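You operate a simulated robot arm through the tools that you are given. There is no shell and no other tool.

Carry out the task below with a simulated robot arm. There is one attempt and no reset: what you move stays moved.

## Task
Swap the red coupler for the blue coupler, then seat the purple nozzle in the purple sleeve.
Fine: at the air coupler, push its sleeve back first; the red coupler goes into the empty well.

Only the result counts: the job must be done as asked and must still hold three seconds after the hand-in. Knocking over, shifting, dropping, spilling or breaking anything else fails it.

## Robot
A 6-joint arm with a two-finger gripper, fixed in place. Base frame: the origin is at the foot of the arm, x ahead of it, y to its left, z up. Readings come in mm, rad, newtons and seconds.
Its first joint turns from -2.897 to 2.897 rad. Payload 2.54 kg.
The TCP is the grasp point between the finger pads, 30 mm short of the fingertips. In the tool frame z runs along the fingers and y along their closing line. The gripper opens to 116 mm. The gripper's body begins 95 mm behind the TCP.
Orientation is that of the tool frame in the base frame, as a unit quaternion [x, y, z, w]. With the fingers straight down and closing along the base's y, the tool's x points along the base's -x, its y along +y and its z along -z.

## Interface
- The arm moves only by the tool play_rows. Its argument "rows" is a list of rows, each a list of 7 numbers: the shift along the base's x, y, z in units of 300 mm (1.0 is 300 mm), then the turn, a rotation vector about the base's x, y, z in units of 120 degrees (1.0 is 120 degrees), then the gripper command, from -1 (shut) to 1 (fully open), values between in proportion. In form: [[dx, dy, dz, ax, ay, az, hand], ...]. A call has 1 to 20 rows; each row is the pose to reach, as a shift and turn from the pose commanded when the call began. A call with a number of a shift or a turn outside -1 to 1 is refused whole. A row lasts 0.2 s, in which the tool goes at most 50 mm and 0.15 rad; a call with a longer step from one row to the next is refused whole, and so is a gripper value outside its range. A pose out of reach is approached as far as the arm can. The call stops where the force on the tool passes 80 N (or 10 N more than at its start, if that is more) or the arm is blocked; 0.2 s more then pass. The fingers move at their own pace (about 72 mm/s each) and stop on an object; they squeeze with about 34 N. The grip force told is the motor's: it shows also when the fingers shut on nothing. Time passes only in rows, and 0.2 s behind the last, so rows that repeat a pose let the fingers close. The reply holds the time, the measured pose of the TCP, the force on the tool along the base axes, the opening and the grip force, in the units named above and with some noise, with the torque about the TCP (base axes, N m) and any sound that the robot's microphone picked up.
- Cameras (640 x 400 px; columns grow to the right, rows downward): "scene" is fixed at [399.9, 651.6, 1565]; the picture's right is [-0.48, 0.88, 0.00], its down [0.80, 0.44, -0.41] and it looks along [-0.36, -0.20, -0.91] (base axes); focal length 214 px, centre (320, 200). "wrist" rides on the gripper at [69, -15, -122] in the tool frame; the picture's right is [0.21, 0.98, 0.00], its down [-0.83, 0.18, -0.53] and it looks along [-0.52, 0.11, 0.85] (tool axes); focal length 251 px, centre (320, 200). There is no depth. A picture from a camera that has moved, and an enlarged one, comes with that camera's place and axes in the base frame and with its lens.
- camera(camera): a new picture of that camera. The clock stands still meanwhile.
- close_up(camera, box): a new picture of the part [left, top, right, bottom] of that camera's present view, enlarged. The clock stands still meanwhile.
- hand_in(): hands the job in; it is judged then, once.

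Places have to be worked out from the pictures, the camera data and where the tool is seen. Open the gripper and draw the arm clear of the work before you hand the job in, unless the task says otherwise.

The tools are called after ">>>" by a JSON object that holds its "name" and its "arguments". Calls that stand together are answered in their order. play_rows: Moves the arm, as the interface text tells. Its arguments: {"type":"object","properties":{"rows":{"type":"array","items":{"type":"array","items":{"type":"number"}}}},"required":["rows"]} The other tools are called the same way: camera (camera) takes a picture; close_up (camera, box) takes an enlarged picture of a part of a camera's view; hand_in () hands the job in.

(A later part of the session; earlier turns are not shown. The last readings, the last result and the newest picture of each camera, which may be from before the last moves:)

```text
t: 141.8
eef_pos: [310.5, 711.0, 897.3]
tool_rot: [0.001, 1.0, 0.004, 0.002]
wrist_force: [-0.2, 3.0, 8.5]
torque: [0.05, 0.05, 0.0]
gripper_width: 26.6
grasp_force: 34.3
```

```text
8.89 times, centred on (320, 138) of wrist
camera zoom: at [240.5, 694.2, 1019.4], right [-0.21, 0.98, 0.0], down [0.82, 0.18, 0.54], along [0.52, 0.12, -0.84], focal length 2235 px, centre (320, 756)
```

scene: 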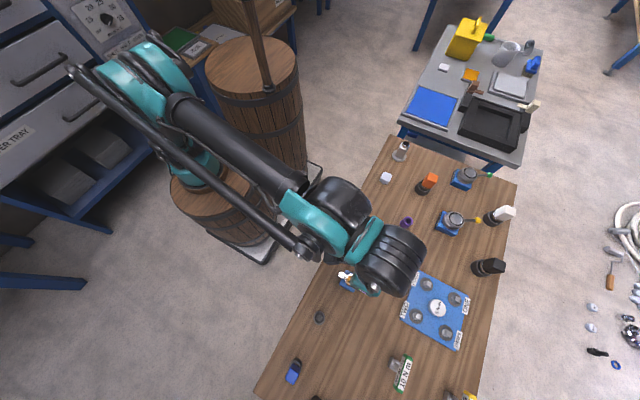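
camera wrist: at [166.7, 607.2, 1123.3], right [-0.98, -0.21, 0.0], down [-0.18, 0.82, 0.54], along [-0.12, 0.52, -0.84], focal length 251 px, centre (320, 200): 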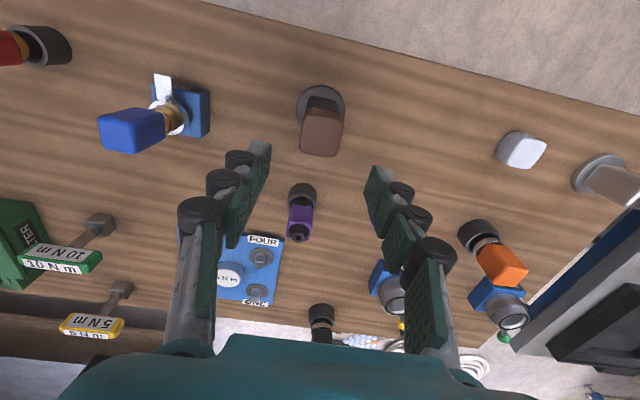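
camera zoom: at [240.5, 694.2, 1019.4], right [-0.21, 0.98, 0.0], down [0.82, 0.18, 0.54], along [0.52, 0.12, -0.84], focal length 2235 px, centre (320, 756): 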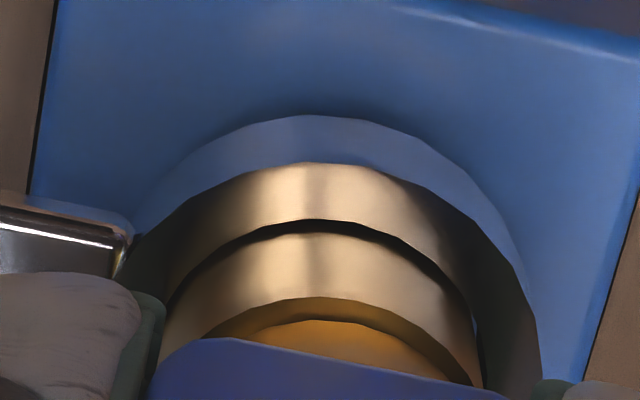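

>>> {"name": "play_rows", "arguments": {"rows": [[0, 0.001, -0.003, 0, 0, 0, -1], [0, 0.001, -0.006, 0, 0, 0, -1]]}}

>>> {"name": "close_up", "arguments": {"camera": "wrist", "box": [290, 115, 350, 160]}}

```text
t: 142.4
eef_pos: [310.9, 709.2, 897.4]
tool_rot: [0.0, 1.0, 0.003, 0.002]
wrist_force: [-0.9, 5.5, 33.9]
torque: [-0.03, 0.13, -0.02]
gripper_width: 26.7
grasp_force: 34.1
```

```text
8.89 times, centred on (320, 138) of wrist
camera zoom: at [240.6, 693.8, 1019.1], right [-0.21, 0.98, 0.0], down [0.82, 0.18, 0.54], along [0.52, 0.12, -0.84], focal length 2235 px, centre (320, 756)
```

zoom: 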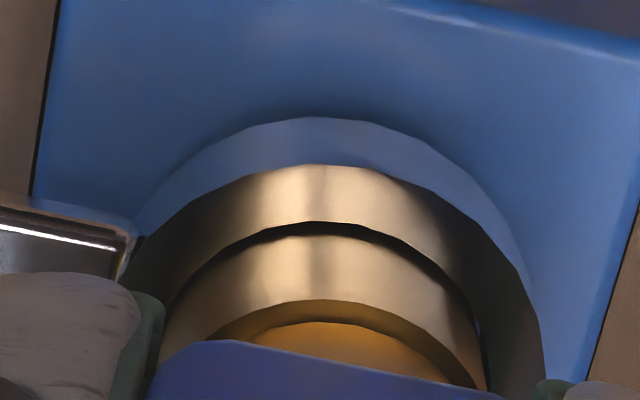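

It stops again ~2 mm above flush at 34 N. I check whether it is latched here with a gentle lift.

>>> {"name": "play_rows", "arguments": {"rows": [[0, 0, 0.004, 0, 0, 0, -1], [0, 0, 0.007, 0, 0, 0, -1]]}}

>>> {"name": "play_rows", "arguments": {"rows": [[0, 0, 0.003, 0, 0, 0, -1], [0, 0, 0.005, 0, 0, 0, -1]]}}

```text
t: 143.1
eef_pos: [310.6, 709.9, 897.4]
tool_rot: [0.001, 1.0, 0.001, 0.001]
wrist_force: [-0.2, -0.7, 3.0]
torque: [-0.02, 0.04, 0.03]
gripper_width: 26.6
grasp_force: 34.2
```

```text
t: 143.7
eef_pos: [311.6, 711.5, 899.1]
tool_rot: [0.001, 1.0, 0.002, 0.002]
wrist_force: [0.4, -0.3, 2.4]
torque: [-0.02, -0.03, 0.01]
gripper_width: 26.6
grasp_force: 33.6
```

Free again: the last 2 mm evidently need the sleeve held back. The grip is perfectly aligned now, so I loosen slightly and slide down along the cap until the left tip meets the tab, then push sleeve and plug together.

>>> {"name": "play_rows", "arguments": {"rows": [[0, 0, 0, 0, 0, 0, -0.5], [0, 0, 0, 0, 0, 0, -0.5], [0, 0, -0.02, 0, 0, 0, -0.5], [0, 0, -0.04, 0, 0, 0, -0.5], [0, 0, -0.055, 0, 0, 0, -0.5], [0, 0, -0.055, 0, 0, 0, -0.5]]}}

>>> {"name": "close_up", "arguments": {"camera": "wrist", "box": [250, 100, 390, 220]}}

```text
t: 145.1
eef_pos: [310.7, 709.6, 883.0]
tool_rot: [0.002, 1.0, 0.001, 0.001]
wrist_force: [5.2, -27.0, 12.9]
torque: [-0.59, -0.07, 0.1]
gripper_width: 50.2
grasp_force: 13.5
```

```text
3.33 times, centred on (320, 160) of wrist
camera zoom: at [240.8, 693.7, 1005.6], right [-0.21, 0.98, 0.0], down [0.82, 0.18, 0.54], along [0.53, 0.12, -0.84], focal length 838 px, centre (320, 333)
```

zoom: 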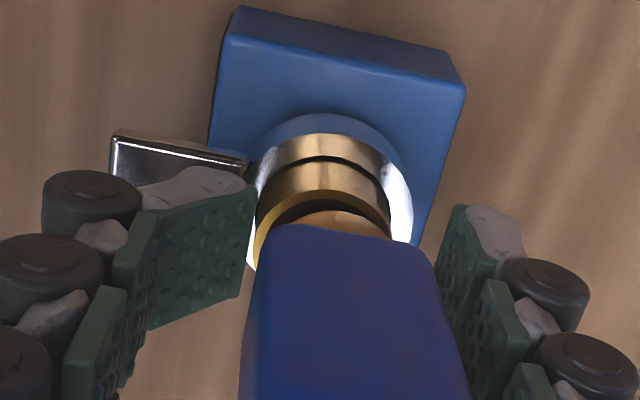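

The left tip caught the tube rim; the image shows the coupler axis ~1.5–2 mm toward +y of the TCP. I raise, open, and re-centre visually on the collar.

>>> {"name": "play_rows", "arguments": {"rows": [[0, 0, 0.01, 0, 0, 0, 0], [0, 0, 0.05, 0, 0, 0, 0], [0, 0.005, 0.06, 0, 0, 0, 0], [0, 0.005, 0.06, 0, 0, 0, 0]]}}

>>> {"name": "close_up", "arguments": {"camera": "wrist", "box": [250, 90, 390, 210]}}

```text
t: 146.1
eef_pos: [309.9, 711.2, 901.0]
tool_rot: [0.0, 1.0, 0.001, 0.001]
wrist_force: [-0.6, -0.9, 0.2]
torque: [0.0, -0.01, 0.0]
gripper_width: 58.1
grasp_force: 0.1
```

```text
3.33 times, centred on (320, 150) of wrist
camera zoom: at [240.1, 696.2, 1023.7], right [-0.21, 0.98, 0.0], down [0.82, 0.18, 0.54], along [0.52, 0.12, -0.84], focal length 838 px, centre (320, 367)
```

zoom: 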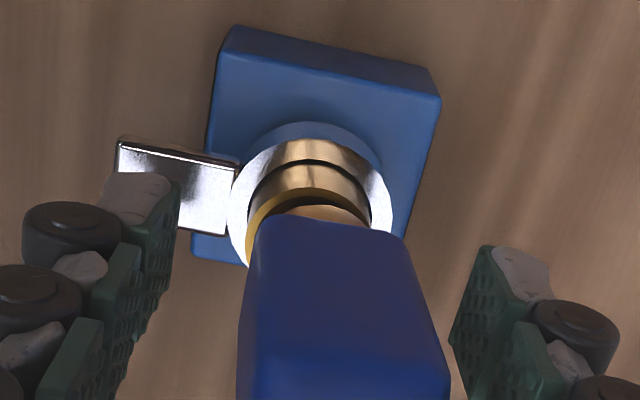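

The collar centre is 2.4 mm toward −y of the TCP now; I shift and verify before squeezing.

>>> {"name": "play_rows", "arguments": {"rows": [[0, -0.007, 0, 0, 0, 0, 0], [0, -0.007, 0, 0, 0, 0, 0], [0, -0.007, 0, 0, 0, 0, 0]]}}

>>> {"name": "close_up", "arguments": {"camera": "wrist", "box": [250, 90, 390, 210]}}

```text
t: 146.8
eef_pos: [311.3, 710.7, 901.3]
tool_rot: [0.001, 1.0, 0.001, 0.001]
wrist_force: [0.3, -0.7, 0.1]
torque: [0.02, 0.06, -0.03]
gripper_width: 57.9
grasp_force: 0.1
```

```text
3.33 times, centred on (320, 150) of wrist
camera zoom: at [240.6, 693.8, 1023.1], right [-0.21, 0.98, 0.0], down [0.82, 0.18, 0.54], along [0.52, 0.12, -0.84], focal length 838 px, centre (320, 367)
```

zoom: 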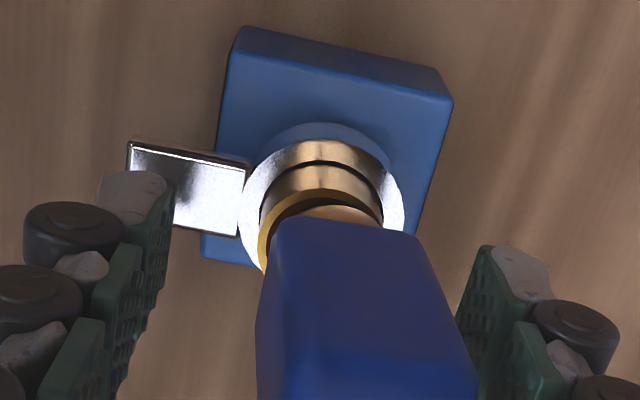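

Centred (collar at column 322). I squeeze fully and push down in small steps.

>>> {"name": "play_rows", "arguments": {"rows": [[0, 0, 0, 0, 0, 0, -0.4], [0, 0, 0, 0, 0, 0, -0.6], [0, 0, 0, 0, 0, 0, -1], [0, 0, 0, 0, 0, 0, -1]]}}

>>> {"name": "play_rows", "arguments": {"rows": [[0, 0, -0.003, 0, 0, 0, -1], [0, 0, -0.006, 0, 0, 0, -1]]}}

>>> {"name": "close_up", "arguments": {"camera": "wrist", "box": [290, 115, 350, 160]}}

```text
t: 147.8
eef_pos: [311.3, 709.3, 901.1]
tool_rot: [0.001, 1.0, 0.002, 0.002]
wrist_force: [0.8, -0.2, -0.3]
torque: [-0.02, -0.02, -0.01]
gripper_width: 26.6
grasp_force: 34.8
```

```text
t: 148.4
eef_pos: [310.5, 711.0, 899.7]
tool_rot: [0.0, 1.0, 0.001, 0.001]
wrist_force: [0.3, -0.3, 1.1]
torque: [-0.03, 0.03, 0.0]
gripper_width: 26.7
grasp_force: 33.7
```

```text
8.89 times, centred on (320, 138) of wrist
camera zoom: at [240.4, 693.8, 1021.5], right [-0.21, 0.98, 0.0], down [0.82, 0.18, 0.54], along [0.52, 0.12, -0.84], focal length 2235 px, centre (320, 756)
```

zoom: 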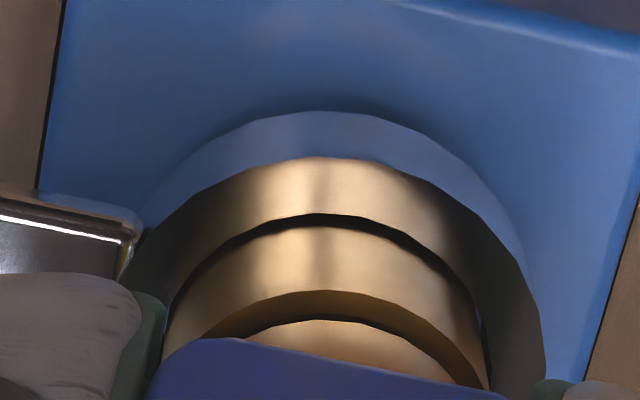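

Symmetric and unloaded. Continue down.

>>> {"name": "play_rows", "arguments": {"rows": [[0, 0, -0.004, 0, 0, 0, -1], [0, 0, -0.008, 0, 0, 0, -1]]}}

>>> {"name": "play_rows", "arguments": {"rows": [[0, 0, -0.003, 0, 0, 0, -1], [0, 0, -0.006, 0, 0, 0, -1]]}}

>>> {"name": "close_up", "arguments": {"camera": "wrist", "box": [290, 115, 350, 160]}}

```text
t: 149.1
eef_pos: [309.3, 710.0, 896.0]
tool_rot: [0.001, 1.0, 0.001, 0.001]
wrist_force: [1.0, -0.9, 7.1]
torque: [-0.02, -0.03, 0.04]
gripper_width: 26.7
grasp_force: 34.3
```

```text
t: 149.7
eef_pos: [309.5, 709.3, 896.6]
tool_rot: [0.001, 1.0, 0.004, 0.002]
wrist_force: [-0.2, 16.4, 47.1]
torque: [0.56, -0.02, -0.24]
gripper_width: 26.7
grasp_force: 33.7
```

```text
8.89 times, centred on (320, 138) of wrist
camera zoom: at [239.8, 693.3, 1018.8], right [-0.21, 0.98, 0.01], down [0.82, 0.18, 0.54], along [0.52, 0.12, -0.84], focal length 2235 px, centre (320, 756)
```

zoom: 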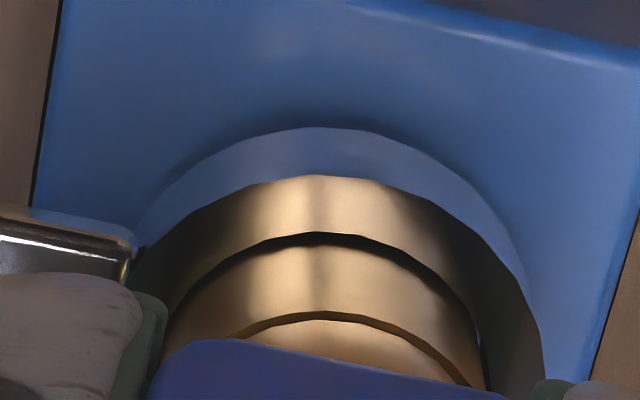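

The shoulder gap is now as thin as red's was, viewed from the same −x side. I check the latch with a gentle lift.

>>> {"name": "play_rows", "arguments": {"rows": [[0, 0, 0.005, 0, 0, 0, -1], [0, 0, 0.008, 0, 0, 0, -1]]}}

>>> {"name": "play_rows", "arguments": {"rows": [[0, 0, 0.002, 0, 0, 0, -1], [0, 0, 0.004, 0, 0, 0, -1]]}}

>>> {"name": "close_up", "arguments": {"camera": "wrist", "box": [290, 115, 350, 160]}}

```text
t: 150.2
eef_pos: [310.5, 709.1, 897.6]
tool_rot: [0.002, 1.0, 0.001, 0.002]
wrist_force: [-3.1, 10.5, 25.9]
torque: [0.69, 0.09, 0.08]
gripper_width: 26.6
grasp_force: 34.0
```

```text
t: 150.8
eef_pos: [311.3, 709.5, 898.4]
tool_rot: [0.0, 1.0, 0.002, 0.001]
wrist_force: [0.6, 0.5, 2.4]
torque: [0.06, 0.03, 0.0]
gripper_width: 26.7
grasp_force: 34.1
```

```text
8.89 times, centred on (320, 138) of wrist
camera zoom: at [241.6, 693.2, 1019.9], right [-0.21, 0.98, 0.0], down [0.82, 0.18, 0.54], along [0.53, 0.12, -0.84], focal length 2235 px, centre (320, 756)
```

zoom: 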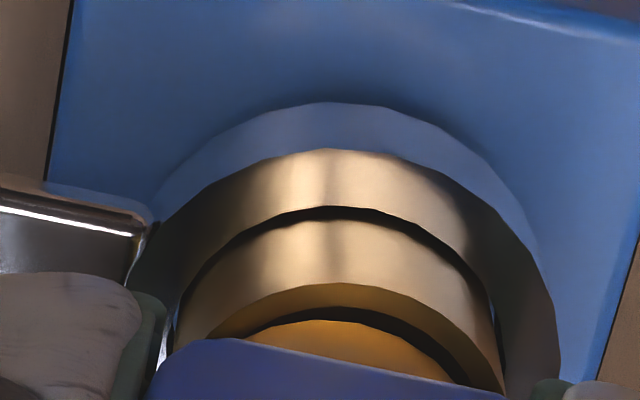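

Not latched: it followed the lift. I push it down flush again, then release without lifting, and look whether it stays flush.

>>> {"name": "play_rows", "arguments": {"rows": [[0, 0, -0.005, 0, 0, 0, -1], [0, 0, -0.01, 0, 0, 0, -1], [0, 0, -0.013, 0, 0, 0, -1]]}}

>>> {"name": "close_up", "arguments": {"camera": "wrist", "box": [290, 115, 350, 160]}}

```text
t: 151.7
eef_pos: [311.8, 709.5, 896.5]
tool_rot: [0.002, 1.0, 0.004, 0.003]
wrist_force: [10.0, 4.6, 59.2]
torque: [0.99, -0.24, 0.15]
gripper_width: 26.6
grasp_force: 33.7
```

```text
8.89 times, centred on (320, 138) of wrist
camera zoom: at [240.9, 693.0, 1018.9], right [-0.21, 0.98, 0.01], down [0.82, 0.18, 0.54], along [0.53, 0.12, -0.84], focal length 2235 px, centre (320, 756)
```

zoom: 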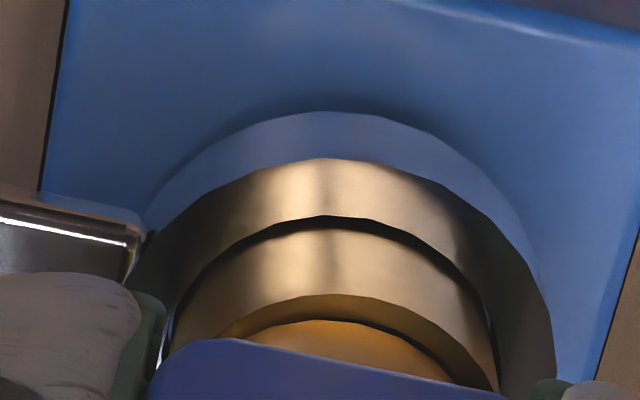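

The +y fingertip now touches the tube rim (grip slid too low). I re-grip ~12 mm higher and push again.

>>> {"name": "play_rows", "arguments": {"rows": [[0, 0, 0.006, 0, 0, 0, -1], [0, 0, 0.006, 0, 0, 0, -0.45], [0, 0, 0.03, 0, 0, 0, -0.45], [0, 0, 0.052, 0, 0, 0, -0.45], [0, 0, 0.052, 0, 0, 0, -0.6], [0, 0, 0.052, 0, 0, 0, -1], [0, 0, 0.052, 0, 0, 0, -1]]}}

>>> {"name": "close_up", "arguments": {"camera": "wrist", "box": [250, 90, 390, 210]}}

```text
t: 153.2
eef_pos: [310.5, 711.3, 911.7]
tool_rot: [0.001, 1.0, 0.002, 0.002]
wrist_force: [-1.5, -2.9, 0.1]
torque: [-0.1, 0.11, 0.01]
gripper_width: 27.1
grasp_force: 34.0
```

```text
3.33 times, centred on (320, 150) of wrist
camera zoom: at [240.4, 695.1, 1032.8], right [-0.21, 0.98, 0.0], down [0.82, 0.18, 0.54], along [0.52, 0.12, -0.84], focal length 838 px, centre (320, 367)
```

zoom: 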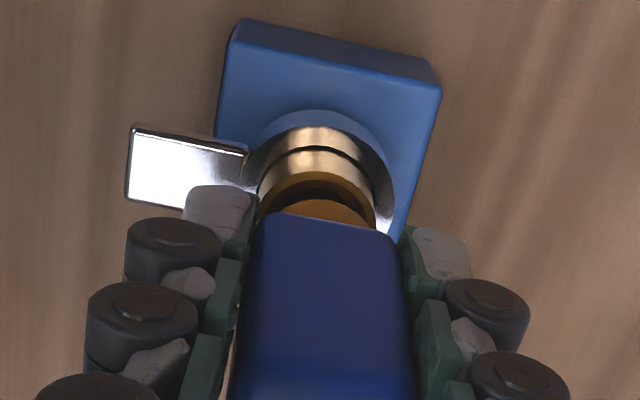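

Good higher grip. I null the small −y load and push down stepwise.

>>> {"name": "play_rows", "arguments": {"rows": [[0, -0.003, -0.004, 0, 0, 0, -1], [0, -0.003, -0.01, 0, 0, 0, -1], [0, -0.003, -0.015, 0, 0, 0, -1]]}}

>>> {"name": "close_up", "arguments": {"camera": "wrist", "box": [290, 110, 350, 155]}}

```text
t: 154.1
eef_pos: [310.4, 708.8, 906.2]
tool_rot: [-0.001, 1.0, 0.002, 0.001]
wrist_force: [-8.9, 10.5, 24.8]
torque: [0.33, 0.12, 0.09]
gripper_width: 27.0
grasp_force: 34.3
```

```text
8.89 times, centred on (320, 132) of wrist
camera zoom: at [240.2, 692.9, 1028.6], right [-0.21, 0.98, 0.0], down [0.82, 0.18, 0.54], along [0.52, 0.12, -0.84], focal length 2235 px, centre (320, 800)
```

zoom: 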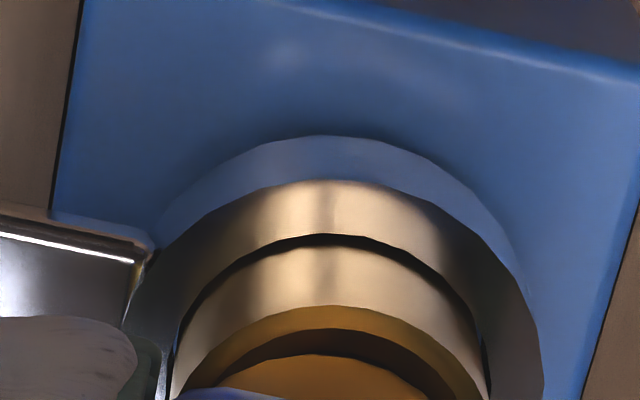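

It's catching with side loads (−9, +10 N). I follow those forces by ~1 mm and push again.

>>> {"name": "play_rows", "arguments": {"rows": [[-0.002, 0.002, 0.001, 0, 0, 0, -1], [-0.004, 0.003, 0.001, 0, 0, 0, -1], [-0.004, 0.003, 0.001, 0, 0, 0, -1]]}}

>>> {"name": "play_rows", "arguments": {"rows": [[0, 0, -0.004, 0, 0, 0, -1], [0, 0, -0.007, 0, 0, 0, -1]]}}

>>> {"name": "close_up", "arguments": {"camera": "wrist", "box": [290, 110, 350, 155]}}

```text
t: 154.8
eef_pos: [309.7, 708.9, 905.6]
tool_rot: [0.002, 1.0, 0.001, 0.003]
wrist_force: [-2.2, -3.0, 14.7]
torque: [-0.17, -0.05, -0.05]
gripper_width: 27.0
grasp_force: 33.5
```

```text
t: 155.4
eef_pos: [310.4, 710.0, 905.2]
tool_rot: [0.002, 1.0, 0.004, 0.002]
wrist_force: [1.4, 1.4, 27.6]
torque: [0.0, -0.31, -0.01]
gripper_width: 27.4
grasp_force: 33.7
```

```text
8.89 times, centred on (320, 132) of wrist
camera zoom: at [239.9, 693.2, 1027.2], right [-0.21, 0.98, 0.0], down [0.82, 0.18, 0.54], along [0.53, 0.12, -0.84], focal length 2235 px, centre (320, 800)
```

zoom: 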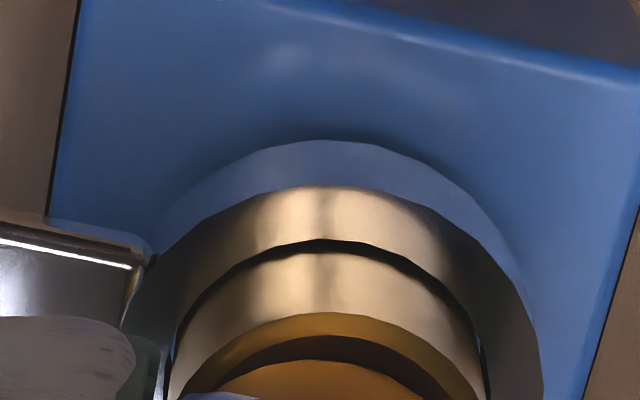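

Stuck ~3.5 mm high, and the 27.4 mm grip width suggests a slight misfit in the pads. I lift slightly, reopen and re-grip to settle alignment, then retry.

>>> {"name": "play_rows", "arguments": {"rows": [[0, 0, 0.006, 0, 0, 0, -1], [0, 0, 0.006, 0, 0, 0, -0.45], [0, 0, 0.006, 0, 0, 0, -0.45], [0, 0, 0.0, 0, 0, 0, -0.45], [0, 0, -0.01, 0, 0, 0, -0.45], [0, 0, -0.01, 0, 0, 0, -0.6], [0, 0, -0.01, 0, 0, 0, -1], [0, 0, -0.01, 0, 0, 0, -1]]}}

>>> {"name": "close_up", "arguments": {"camera": "wrist", "box": [250, 90, 390, 210]}}

```text
t: 157.2
eef_pos: [309.2, 709.6, 901.5]
tool_rot: [0.001, 1.0, 0.002, 0.002]
wrist_force: [0.1, -0.3, 0.7]
torque: [0.02, 0.04, 0.03]
gripper_width: 26.5
grasp_force: 34.1
```

```text
3.33 times, centred on (320, 150) of wrist
camera zoom: at [239.6, 694.0, 1023.1], right [-0.21, 0.98, 0.0], down [0.82, 0.18, 0.54], along [0.52, 0.12, -0.84], focal length 838 px, centre (320, 367)
```

zoom: 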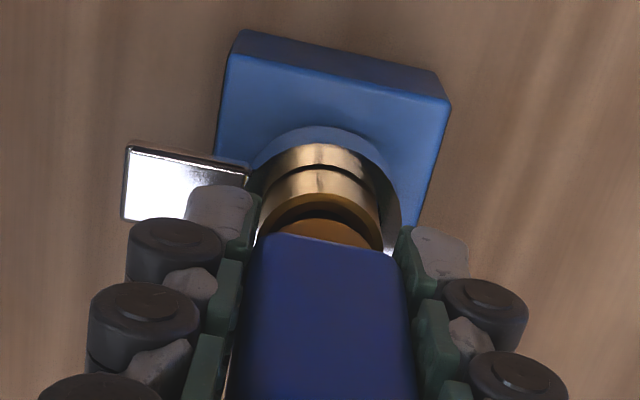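

Aligned, but the grip is again a bit low. I open wide (so as not to drag the plug), go 10 mm higher and squeeze again.

>>> {"name": "play_rows", "arguments": {"rows": [[0, 0, 0, 0, 0, 0, -0.3], [0, 0, 0, 0, 0, 0, -0.2], [0, 0, 0.035, 0, 0, 0, -0.2], [0, 0, 0.035, 0, 0, 0, -0.45], [0, 0, 0.035, 0, 0, 0, -0.6], [0, 0, 0.035, 0, 0, 0, -1], [0, 0, 0.035, 0, 0, 0, -1]]}}

>>> {"name": "close_up", "arguments": {"camera": "wrist", "box": [250, 80, 390, 200]}}

```text
t: 158.8
eef_pos: [309.1, 711.0, 911.4]
tool_rot: [0.001, 1.0, 0.001, 0.002]
wrist_force: [0.1, -0.6, -0.5]
torque: [0.0, -0.01, 0.0]
gripper_width: 27.0
grasp_force: 33.9
```

```text
3.33 times, centred on (320, 140) of wrist
camera zoom: at [239.8, 694.4, 1033.3], right [-0.21, 0.98, 0.0], down [0.82, 0.18, 0.54], along [0.52, 0.12, -0.84], focal length 838 px, centre (320, 400)
```

zoom: 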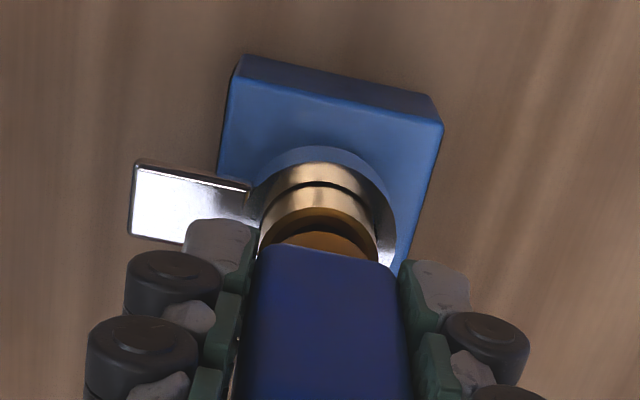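

No loads. Pushing down again in small steps.

>>> {"name": "play_rows", "arguments": {"rows": [[0, 0, -0.004, 0, 0, 0, -1], [0, 0, -0.008, 0, 0, 0, -1], [0, 0, -0.012, 0, 0, 0, -1]]}}

>>> {"name": "close_up", "arguments": {"camera": "wrist", "box": [290, 105, 350, 150]}}

```text
t: 159.7
eef_pos: [310.0, 709.3, 908.0]
tool_rot: [0.001, 1.0, 0.001, 0.002]
wrist_force: [2.5, 3.0, 4.4]
torque: [0.12, -0.13, 0.02]
gripper_width: 27.4
grasp_force: 33.7
```

```text
8.89 times, centred on (320, 128) of wrist
camera zoom: at [239.6, 693.5, 1030.0], right [-0.21, 0.98, 0.0], down [0.82, 0.18, 0.54], along [0.52, 0.12, -0.84], focal length 2235 px, centre (320, 844)
```

zoom: 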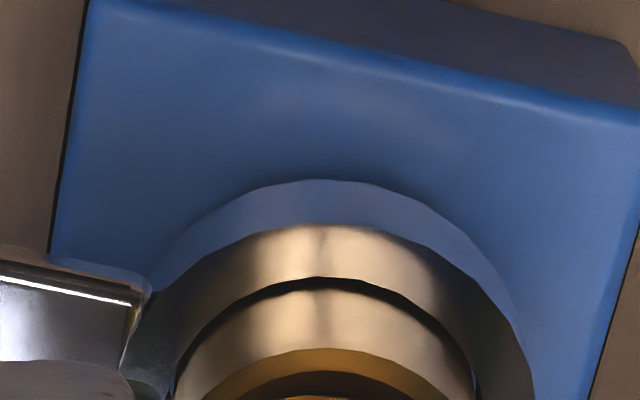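

>>> {"name": "play_rows", "arguments": {"rows": [[0, 0, -0.004, 0, 0, 0, -1], [0, 0, -0.007, 0, 0, 0, -1]]}}

>>> {"name": "close_up", "arguments": {"camera": "wrist", "box": [290, 115, 350, 160]}}

```text
t: 160.2
eef_pos: [309.5, 710.1, 907.4]
tool_rot: [0.002, 1.0, 0.002, 0.002]
wrist_force: [1.4, 4.9, 26.8]
torque: [0.16, -0.35, 0.07]
gripper_width: 27.2
grasp_force: 34.1
```

```text
8.89 times, centred on (320, 138) of wrist
camera zoom: at [239.4, 693.0, 1028.6], right [-0.21, 0.98, 0.0], down [0.82, 0.18, 0.54], along [0.52, 0.12, -0.84], focal length 2235 px, centre (320, 756)
```

zoom: 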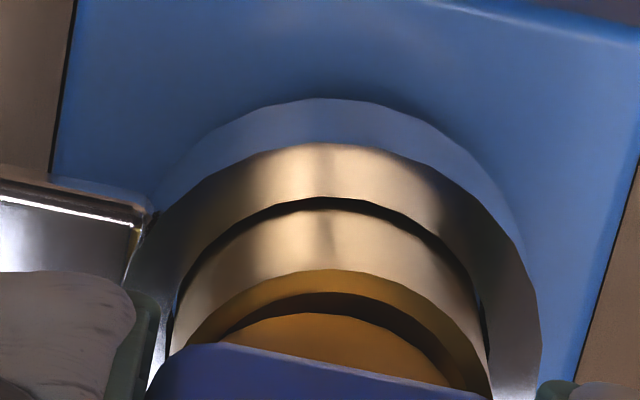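

The load sits on the +x side: the plug leans toward +x, which this grip cannot correct. I release and switch to the closing-along-x grip, which will straighten x while y is already upright.

>>> {"name": "play_rows", "arguments": {"rows": [[0, 0, 0.005, 0, 0, 0, -1], [0, 0, 0.005, 0, 0, 0, -0.4], [0, 0, 0.005, 0, 0, 0, 0.1], [0, 0, 0.05, 0, 0, 0, 0.1], [0, 0, 0.16, 0, 0, 0, 0.1], [0, 0, 0.28, 0, 0, 0, 0.1], [0, 0, 0.33, 0, 0, 0, 0.1], [0, 0, 0.33, 0, 0, 0, 0.1]]}}

>>> {"name": "play_rows", "arguments": {"rows": [[0, 0, 0, 0, 0, 0.068, 0.1], [0, 0, 0, 0, 0, 0.136, 0.1], [0, 0, 0, 0, 0, 0.204, 0.1], [0, 0, 0, 0, 0, 0.272, 0.1], [0, 0, 0, 0, 0, 0.34, 0.1], [0, 0, 0, 0, 0, 0.408, 0.1], [0, 0, 0, 0, 0, 0.476, 0.1], [0, 0, 0, 0, 0, 0.544, 0.1], [0, 0, 0, 0, 0, 0.612, 0.1], [0, 0, 0, 0, 0, 0.68, 0.1], [0, 0, 0, 0, 0, 0.75, 0.1], [0, 0, 0, 0, 0, 0.75, 0.1], [0, 0, 0, 0, 0, 0.75, 0.1]]}}

>>> {"name": "close_up", "arguments": {"camera": "wrist", "box": [240, 80, 400, 200]}}

```text
t: 162.1
eef_pos: [308.9, 711.1, 1006.2]
tool_rot: [0.001, 1.0, 0.003, 0.002]
wrist_force: [0.7, -0.2, -0.3]
torque: [0.03, 0.03, 0.02]
gripper_width: 63.9
grasp_force: 0.0
```

```text
t: 164.8
eef_pos: [310.6, 709.6, 1005.5]
tool_rot: [0.707, -0.707, -0.003, 0.0]
wrist_force: [0.4, 0.1, 0.0]
torque: [-0.01, 0.01, 0.01]
gripper_width: 64.3
grasp_force: 0.1
```

```text
3.33 times, centred on (320, 140) of wrist
camera zoom: at [323.9, 639.9, 1127.5], right [-0.98, -0.21, 0.0], down [-0.18, 0.82, 0.54], along [-0.12, 0.52, -0.84], focal length 838 px, centre (320, 400)
```

zoom: 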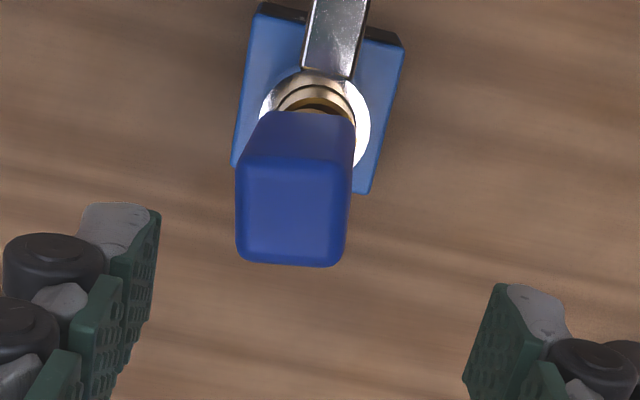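

The cap leans to +x and is yawed a little; a squeeze along x will square it. I centre on the coupler axis (+2 mm x), descend and close.

>>> {"name": "play_rows", "arguments": {"rows": [[0.007, 0, -0.06, 0, 0, 0, 0.15], [0.007, 0, -0.16, 0, 0, 0, 0.15], [0.007, 0, -0.26, 0, 0, 0, 0.15], [0.007, 0, -0.325, 0, 0, 0, 0.15], [0.007, 0, -0.325, 0, 0, 0, -0.1], [0.007, 0, -0.325, 0, 0, 0, -0.35], [0.007, 0, -0.325, 0, 0, 0, -0.5], [0.007, 0, -0.325, 0, 0, 0, -0.6], [0.007, 0, -0.325, 0, 0, 0, -1], [0.007, 0, -0.325, 0, 0, 0, -1]]}}

>>> {"name": "close_up", "arguments": {"camera": "wrist", "box": [250, 90, 390, 210]}}

```text
t: 167.1
eef_pos: [311.6, 710.8, 907.6]
tool_rot: [-0.706, 0.708, 0.003, 0.0]
wrist_force: [-10.0, -0.1, -2.0]
torque: [0.02, 0.51, 0.01]
gripper_width: 27.1
grasp_force: 34.0
```

```text
3.33 times, centred on (320, 150) of wrist
camera zoom: at [327.2, 640.7, 1030.0], right [-0.98, -0.21, 0.0], down [-0.18, 0.82, 0.54], along [-0.12, 0.52, -0.84], focal length 838 px, centre (320, 367)
```

zoom: 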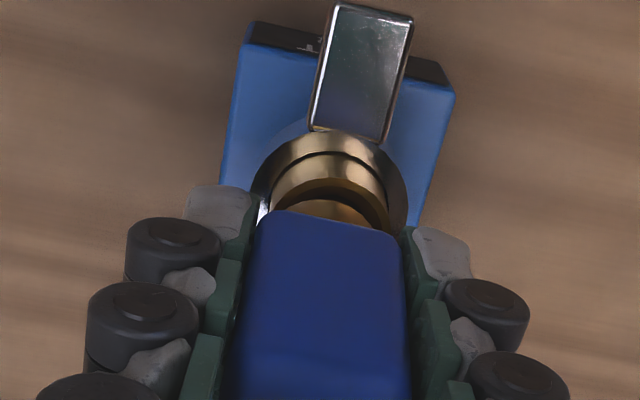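

The collar centre is ~2 mm toward −x (and Fx = −10 N). I shift −2 mm in x to null it.

>>> {"name": "play_rows", "arguments": {"rows": [[-0.003, 0, 0, 0, 0, 0, -1], [-0.006, 0, 0, 0, 0, 0, -1], [-0.006, 0, 0, 0, 0, 0, -1]]}}

>>> {"name": "close_up", "arguments": {"camera": "wrist", "box": [250, 90, 390, 210]}}

```text
t: 167.8
eef_pos: [310.5, 710.5, 907.8]
tool_rot: [-0.707, 0.708, 0.002, 0.001]
wrist_force: [2.7, 3.1, 0.9]
torque: [0.19, -0.15, 0.01]
gripper_width: 27.1
grasp_force: 34.1
```

```text
3.33 times, centred on (320, 150) of wrist
camera zoom: at [325.7, 640.1, 1029.3], right [-0.98, -0.21, 0.0], down [-0.18, 0.82, 0.54], along [-0.12, 0.52, -0.84], focal length 838 px, centre (320, 367)
```

zoom: 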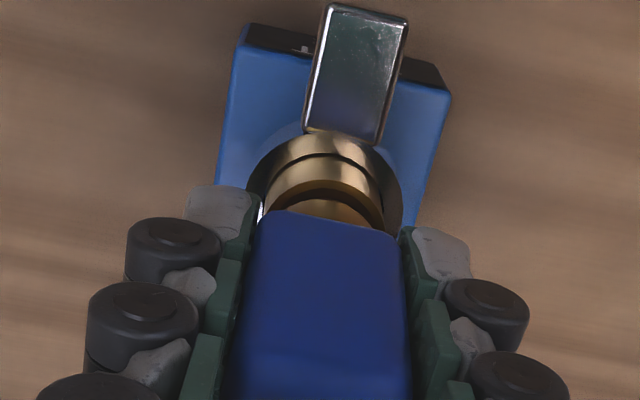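

Now centred. I push down in small steps, following any side load.

>>> {"name": "play_rows", "arguments": {"rows": [[0.001, 0.001, -0.004, 0, 0, 0, -1], [0.001, 0.001, -0.008, 0, 0, 0, -1]]}}

>>> {"name": "play_rows", "arguments": {"rows": [[0, 0, -0.004, 0, 0, 0, -1], [0, 0, -0.008, 0, 0, 0, -1]]}}

>>> {"name": "close_up", "arguments": {"camera": "wrist", "box": [290, 115, 350, 160]}}

```text
t: 168.4
eef_pos: [310.2, 709.9, 904.6]
tool_rot: [-0.707, 0.708, 0.002, 0.0]
wrist_force: [2.3, 3.6, 3.6]
torque: [0.24, -0.09, 0.02]
gripper_width: 27.2
grasp_force: 33.9
```

```text
t: 169.1
eef_pos: [310.2, 709.4, 904.1]
tool_rot: [-0.707, 0.708, 0.004, 0.0]
wrist_force: [3.3, 12.2, 20.1]
torque: [0.79, -0.18, 0.01]
gripper_width: 26.9
grasp_force: 33.6
```

```text
8.89 times, centred on (320, 138) of wrist
camera zoom: at [325.0, 639.9, 1026.0], right [-0.98, -0.21, 0.0], down [-0.18, 0.82, 0.54], along [-0.12, 0.53, -0.84], focal length 2235 px, centre (320, 756)
```

zoom: 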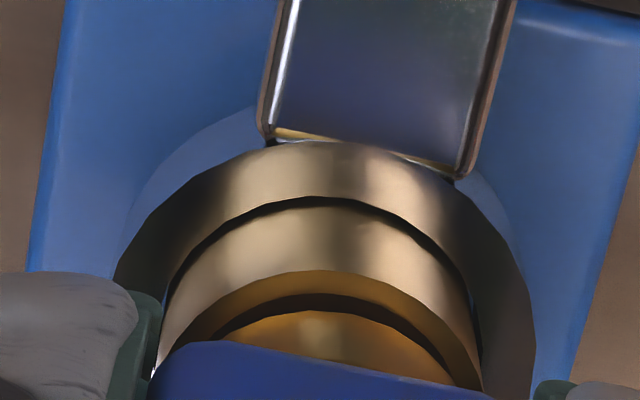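

A +12 N load in y again; I follow it by 1 mm in +y and continue pressing.

>>> {"name": "play_rows", "arguments": {"rows": [[0, 0.002, 0, 0, 0, 0, -1], [0, 0.004, 0, 0, 0, 0, -1], [0, 0.004, -0.003, 0, 0, 0, -1]]}}

>>> {"name": "close_up", "arguments": {"camera": "wrist", "box": [290, 115, 350, 160]}}

```text
t: 169.8
eef_pos: [308.6, 711.2, 902.5]
tool_rot: [-0.706, 0.708, 0.003, 0.0]
wrist_force: [4.5, -3.7, 27.8]
torque: [0.18, -0.16, -0.1]
gripper_width: 26.7
grasp_force: 34.2
```

```text
8.89 times, centred on (320, 138) of wrist
camera zoom: at [324.8, 640.0, 1024.6], right [-0.98, -0.21, 0.0], down [-0.18, 0.82, 0.54], along [-0.12, 0.52, -0.84], focal length 2235 px, centre (320, 756)
```

zoom: 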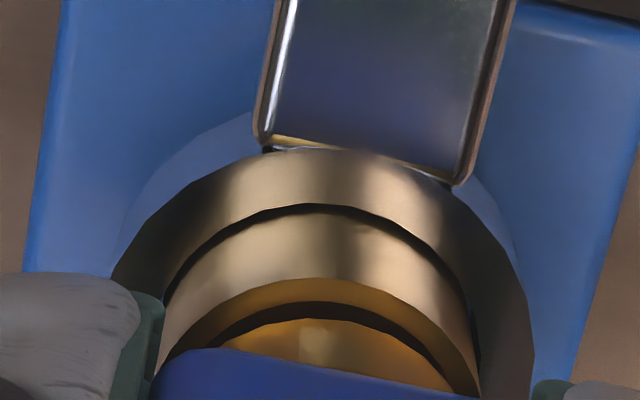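

Upright, it always stops ~2–3 mm high, so the latch needs the sleeve held back while pushing. x is upright now; I switch to the closing-along-y grip and will slide down the cap with full squeeze so the fingers stay flat, pressing the tab at the end.

>>> {"name": "play_rows", "arguments": {"rows": [[0, -0.001, 0.005, 0, 0, 0, -1], [0, -0.001, 0.005, 0, 0, 0, -0.4], [0, -0.001, 0.005, 0, 0, 0, 0.1], [0, 0, 0.05, 0, 0, 0, 0.1], [0, 0, 0.16, 0, 0, 0, 0.1], [0, 0, 0.28, 0, 0, 0, 0.1], [0, 0, 0.34, 0, 0, 0, 0.1], [0, 0, 0.34, 0, 0, 0, 0.1]]}}

>>> {"name": "play_rows", "arguments": {"rows": [[0, 0, 0, 0, 0, -0.068, 0.1], [0, 0, 0, 0, 0, -0.136, 0.1], [0, 0, 0, 0, 0, -0.204, 0.1], [0, 0, 0, 0, 0, -0.272, 0.1], [0, 0, 0, 0, 0, -0.34, 0.1], [0, 0, 0, 0, 0, -0.408, 0.1], [0, 0, 0, 0, 0, -0.476, 0.1], [0, 0, 0, 0, 0, -0.544, 0.1], [0, 0, 0, 0, 0, -0.612, 0.1], [0, 0, 0, 0, 0, -0.68, 0.1], [0, 0, 0, 0, 0, -0.75, 0.1], [0, 0, 0, 0, 0, -0.75, 0.1], [0, 0, 0, 0, 0, -0.75, 0.1]]}}

>>> {"name": "close_up", "arguments": {"camera": "wrist", "box": [240, 80, 400, 200]}}

```text
t: 171.7
eef_pos: [311.1, 711.4, 1003.0]
tool_rot: [-0.706, 0.708, 0.002, -0.001]
wrist_force: [0.0, 0.1, 0.5]
torque: [-0.02, 0.0, -0.01]
gripper_width: 63.7
grasp_force: 0.0
```

```text
t: 174.4
eef_pos: [310.4, 712.0, 1003.7]
tool_rot: [0.001, 1.0, 0.001, 0.002]
wrist_force: [-0.3, 1.0, -1.2]
torque: [-0.04, -0.02, 0.0]
gripper_width: 63.8
grasp_force: 0.0
```

```text
3.33 times, centred on (320, 140) of wrist
camera zoom: at [240.1, 695.4, 1125.7], right [-0.21, 0.98, 0.0], down [0.82, 0.18, 0.54], along [0.52, 0.12, -0.84], focal length 838 px, centre (320, 400)
```

zoom: 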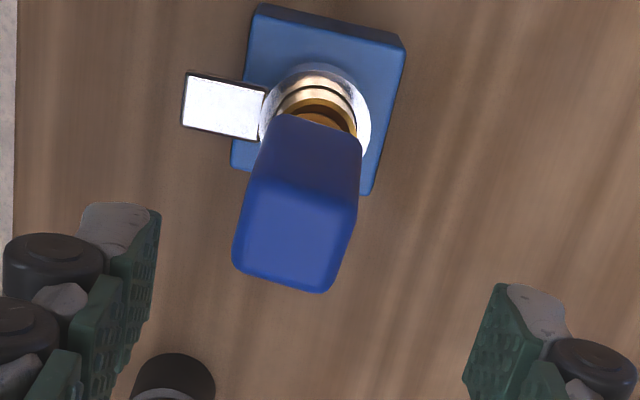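

After release the loose plug leans again (+x ~6 mm, −y ~5 mm). I'll grip it with the tool tilted about y by the same ~7°, then rotate the tool upright so the plug ends vertical in both directions.

>>> {"name": "play_rows", "arguments": {"rows": [[0.006, -0.005, 0, 0, 0.03, 0, 0.1], [0.013, -0.005, -0.04, 0, 0.058, 0, 0.1], [0.013, -0.005, -0.15, 0, 0.058, 0, 0.1], [0.013, -0.005, -0.25, 0, 0.058, 0, 0.1], [0.013, -0.005, -0.33, 0, 0.058, 0, 0.1], [0.013, -0.005, -0.33, 0, 0.058, 0, 0.1]]}}

>>> {"name": "close_up", "arguments": {"camera": "wrist", "box": [240, 90, 400, 210]}}

```text
t: 175.8
eef_pos: [312.0, 708.7, 904.3]
tool_rot: [0.001, 0.998, 0.002, -0.059]
wrist_force: [0.2, 0.1, -0.2]
torque: [0.01, -0.02, -0.01]
gripper_width: 63.8
grasp_force: 0.1
```

```text
3.33 times, centred on (320, 150) of wrist
camera zoom: at [257.7, 692.6, 1033.9], right [-0.21, 0.98, 0.03], down [0.88, 0.18, 0.43], along [0.42, 0.12, -0.9], focal length 838 px, centre (320, 367)
```

zoom: 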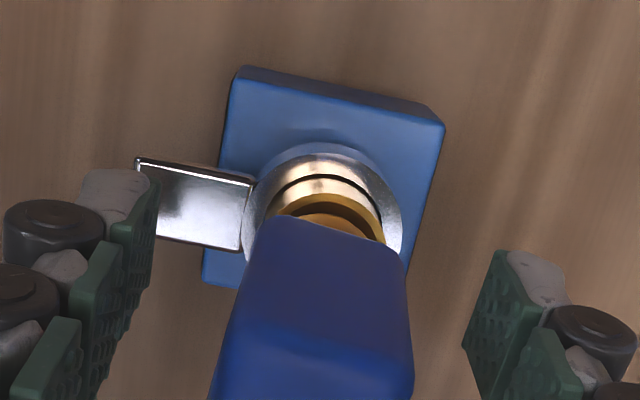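

Tilted and centred. I squeeze, then rotate the tool back to vertical with the TCP over the axis.

>>> {"name": "play_rows", "arguments": {"rows": [[0, 0, 0, 0, 0, 0, -0.2], [0, 0, 0, 0, 0, 0, -0.5], [0, 0, 0, 0, 0, 0, -0.6], [0, 0, 0, 0, 0, 0, -1], [0, 0, 0, 0, 0, 0, -1]]}}

>>> {"name": "play_rows", "arguments": {"rows": [[-0.003, 0, 0, 0, -0.015, 0, -1], [-0.006, 0, 0, 0, -0.03, 0, -1], [-0.009, 0, 0, 0, -0.045, 0, -1], [-0.011, 0, 0, 0, -0.058, 0, -1], [-0.011, 0, 0, 0, -0.058, 0, -1]]}}

>>> {"name": "close_up", "arguments": {"camera": "wrist", "box": [250, 90, 390, 210]}}

```text
t: 177.1
eef_pos: [313.3, 709.0, 905.9]
tool_rot: [0.001, 0.998, 0.002, -0.059]
wrist_force: [0.1, 0.0, -0.4]
torque: [-0.04, -0.02, 0.0]
gripper_width: 26.7
grasp_force: 34.0
```

```text
t: 178.2
eef_pos: [308.1, 710.1, 905.2]
tool_rot: [0.0, 1.0, 0.002, 0.001]
wrist_force: [-15.9, 2.0, -3.1]
torque: [0.1, 0.97, 0.01]
gripper_width: 26.7
grasp_force: 33.7
```

```text
3.33 times, centred on (320, 150) of wrist
camera zoom: at [238.0, 693.6, 1027.7], right [-0.21, 0.98, 0.0], down [0.82, 0.18, 0.54], along [0.52, 0.12, -0.84], focal length 838 px, centre (320, 367)
```

zoom: 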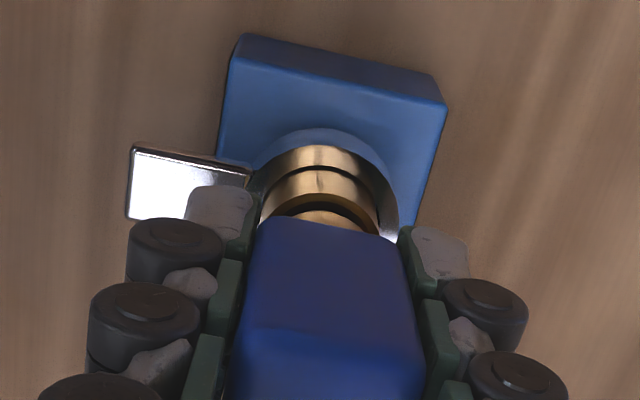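

The plug is slightly over-rotated (−16 N in x, moment 0.97). I rotate back ~2° with the TCP moving +1 mm.

>>> {"name": "play_rows", "arguments": {"rows": [[0.002, 0, 0, 0, 0.009, 0, -1], [0.003, 0, 0, 0, 0.018, 0, -1], [0.003, 0, 0, 0, 0.018, 0, -1]]}}

```text
t: 179.1
eef_pos: [310.1, 710.2, 906.3]
tool_rot: [0.002, 1.0, 0.002, -0.017]
wrist_force: [-18.6, -0.1, 3.9]
torque: [0.0, 0.67, -0.04]
gripper_width: 27.0
grasp_force: 34.0
```

>>> {"name": "play_rows", "arguments": {"rows": [[-0.003, 0, 0, 0, 0, 0, -1], [-0.005, 0, 0, 0, 0, 0, -1], [-0.005, 0, 0, 0, 0, 0, -1]]}}

>>> {"name": "close_up", "arguments": {"camera": "wrist", "box": [290, 115, 350, 160]}}

```text
t: 179.8
eef_pos: [309.6, 709.4, 905.7]
tool_rot: [0.001, 1.0, 0.002, -0.016]
wrist_force: [-8.0, 1.1, 2.3]
torque: [-0.01, 0.31, -0.01]
gripper_width: 26.7
grasp_force: 34.6
```

```text
8.89 times, centred on (320, 138) of wrist
camera zoom: at [244.6, 693.8, 1029.1], right [-0.21, 0.98, 0.01], down [0.84, 0.18, 0.51], along [0.49, 0.12, -0.86], focal length 2235 px, centre (320, 756)
```

zoom: 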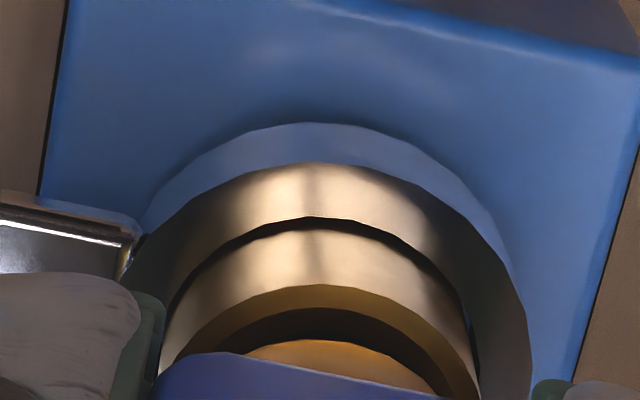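

>>> {"name": "play_rows", "arguments": {"rows": [[-0.002, 0, -0.003, 0, 0, 0, -1], [-0.002, 0, -0.007, 0, 0, 0, -1], [-0.002, 0, -0.011, 0, 0, 0, -1]]}}

>>> {"name": "close_up", "arguments": {"camera": "wrist", "box": [290, 115, 350, 160]}}

```text
t: 180.7
eef_pos: [310.2, 710.0, 901.6]
tool_rot: [0.001, 1.0, 0.003, -0.016]
wrist_force: [2.4, 7.5, 19.4]
torque: [0.25, -0.1, 0.02]
gripper_width: 26.7
grasp_force: 34.1
```

```text
8.89 times, centred on (320, 138) of wrist
camera zoom: at [244.4, 693.9, 1026.4], right [-0.21, 0.98, 0.01], down [0.84, 0.18, 0.51], along [0.49, 0.12, -0.86], focal length 2235 px, centre (320, 756)
```

zoom: 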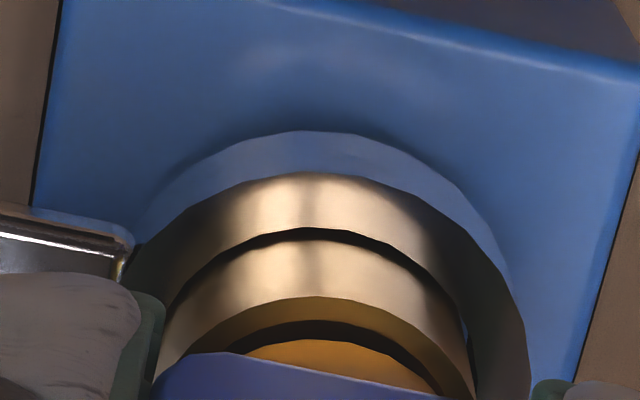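

At the stop, upright. Now I slide the squeezed fingers down along the cap toward the tab, in small steps.

>>> {"name": "play_rows", "arguments": {"rows": [[0, 0, -0.006, 0, 0, 0, -1], [0, 0, -0.012, 0, 0, 0, -1], [0, 0, -0.018, 0, 0, 0, -1], [0, 0, -0.024, 0, 0, 0, -1]]}}

>>> {"name": "close_up", "arguments": {"camera": "wrist", "box": [250, 90, 390, 210]}}

```text
t: 181.7
eef_pos: [310.1, 710.0, 896.9]
tool_rot: [0.001, 1.0, 0.004, -0.017]
wrist_force: [-0.2, 2.2, 20.6]
torque: [-0.78, 0.17, -0.06]
gripper_width: 26.7
grasp_force: 34.4
stopped in row 4: the force on the tool passed its limit at 84 N (the readings are from after the stop); the commanded pose is now the measured one
```

```text
3.33 times, centred on (320, 150) of wrist
camera zoom: at [243.8, 693.5, 1021.3], right [-0.21, 0.98, 0.01], down [0.84, 0.18, 0.51], along [0.49, 0.12, -0.86], focal length 838 px, centre (320, 367)
```

zoom: 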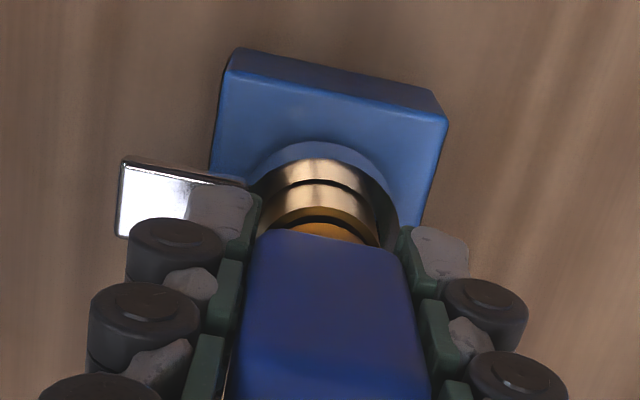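

The left tip catches the tube's rim at this height. That also tells me earlier "latched" readings were the fingers clamping the brass tube itself. So: grip only above the rim, and work the plug flush with small stirring motions. I re-grip ~11 mm higher.

>>> {"name": "play_rows", "arguments": {"rows": [[0, 0, 0.006, 0, 0, 0, -1], [0, 0, 0.006, 0, 0, 0, -0.42], [0, 0, 0.02, 0, 0, 0, -0.42], [0, 0, 0.038, 0, -0.006, 0, -0.42], [0, 0, 0.038, 0, -0.012, 0, -0.6], [0, 0, 0.038, 0, -0.015, 0, -1], [0, 0, 0.038, 0, -0.015, 0, -1]]}}

>>> {"name": "close_up", "arguments": {"camera": "wrist", "box": [250, 90, 390, 210]}}

```text
t: 183.3
eef_pos: [309.9, 710.1, 906.4]
tool_rot: [0.001, 1.0, 0.002, 0.0]
wrist_force: [-4.1, -19.9, -12.1]
torque: [-0.58, 0.93, -0.04]
gripper_width: 27.0
grasp_force: 33.8
```

```text
3.33 times, centred on (320, 150) of wrist
camera zoom: at [240.2, 694.2, 1029.1], right [-0.21, 0.98, 0.01], down [0.83, 0.18, 0.53], along [0.52, 0.12, -0.85], focal length 838 px, centre (320, 367)
```

zoom: 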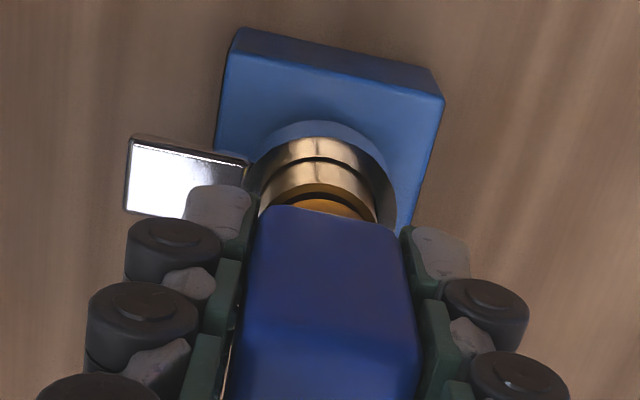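

>>> {"name": "close_up", "arguments": {"camera": "wrist", "box": [290, 115, 350, 160]}}

>>> {"name": "play_rows", "arguments": {"rows": [[0, -0.003, 0, 0, 0, 0, -1], [0, -0.005, 0, 0, 0, 0, -1], [0, -0.005, 0, 0, 0, 0, -1]]}}

```text
8.89 times, centred on (320, 138) of wrist
camera zoom: at [240.2, 694.2, 1029.1], right [-0.21, 0.98, 0.01], down [0.83, 0.18, 0.53], along [0.52, 0.12, -0.85], focal length 2235 px, centre (320, 756)
```

zoom: 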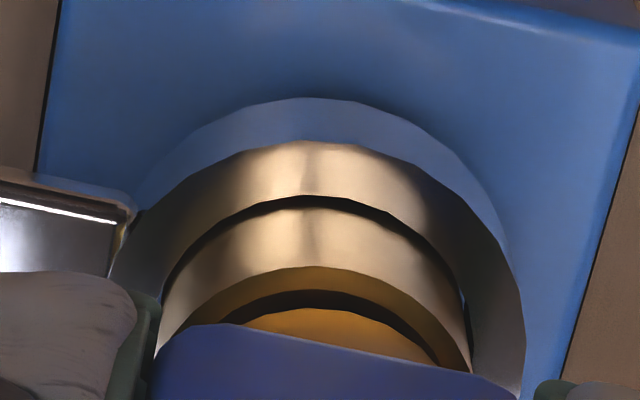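

```text
t: 184.1
eef_pos: [308.6, 711.4, 908.3]
tool_rot: [0.001, 1.0, 0.004, -0.001]
wrist_force: [-0.8, -3.0, -5.1]
torque: [-0.04, 0.36, 0.0]
gripper_width: 27.1
grasp_force: 34.0
```

I un-jam it by lifting ~4 mm, then check the loads.

>>> {"name": "play_rows", "arguments": {"rows": [[0, 0, 0.005, 0, 0, 0, -1], [0, 0, 0.01, 0, 0, 0, -1], [0, 0, 0.015, 0, 0, 0, -1]]}}

>>> {"name": "close_up", "arguments": {"camera": "wrist", "box": [290, 115, 350, 160]}}

```text
t: 184.9
eef_pos: [309.4, 709.5, 910.9]
tool_rot: [0.001, 1.0, 0.003, -0.001]
wrist_force: [0.0, 0.0, -26.7]
torque: [-0.01, -0.05, 0.01]
gripper_width: 27.1
grasp_force: 33.9
```

```text
8.89 times, centred on (320, 138) of wrist
camera zoom: at [240.4, 693.9, 1032.6], right [-0.21, 0.98, 0.01], down [0.83, 0.18, 0.53], along [0.52, 0.12, -0.85], focal length 2235 px, centre (320, 756)
```

zoom: 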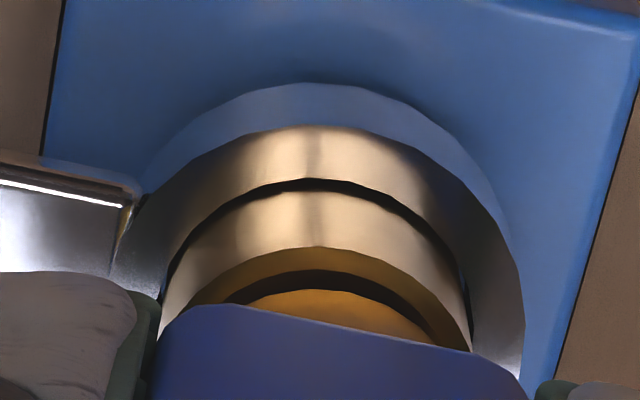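

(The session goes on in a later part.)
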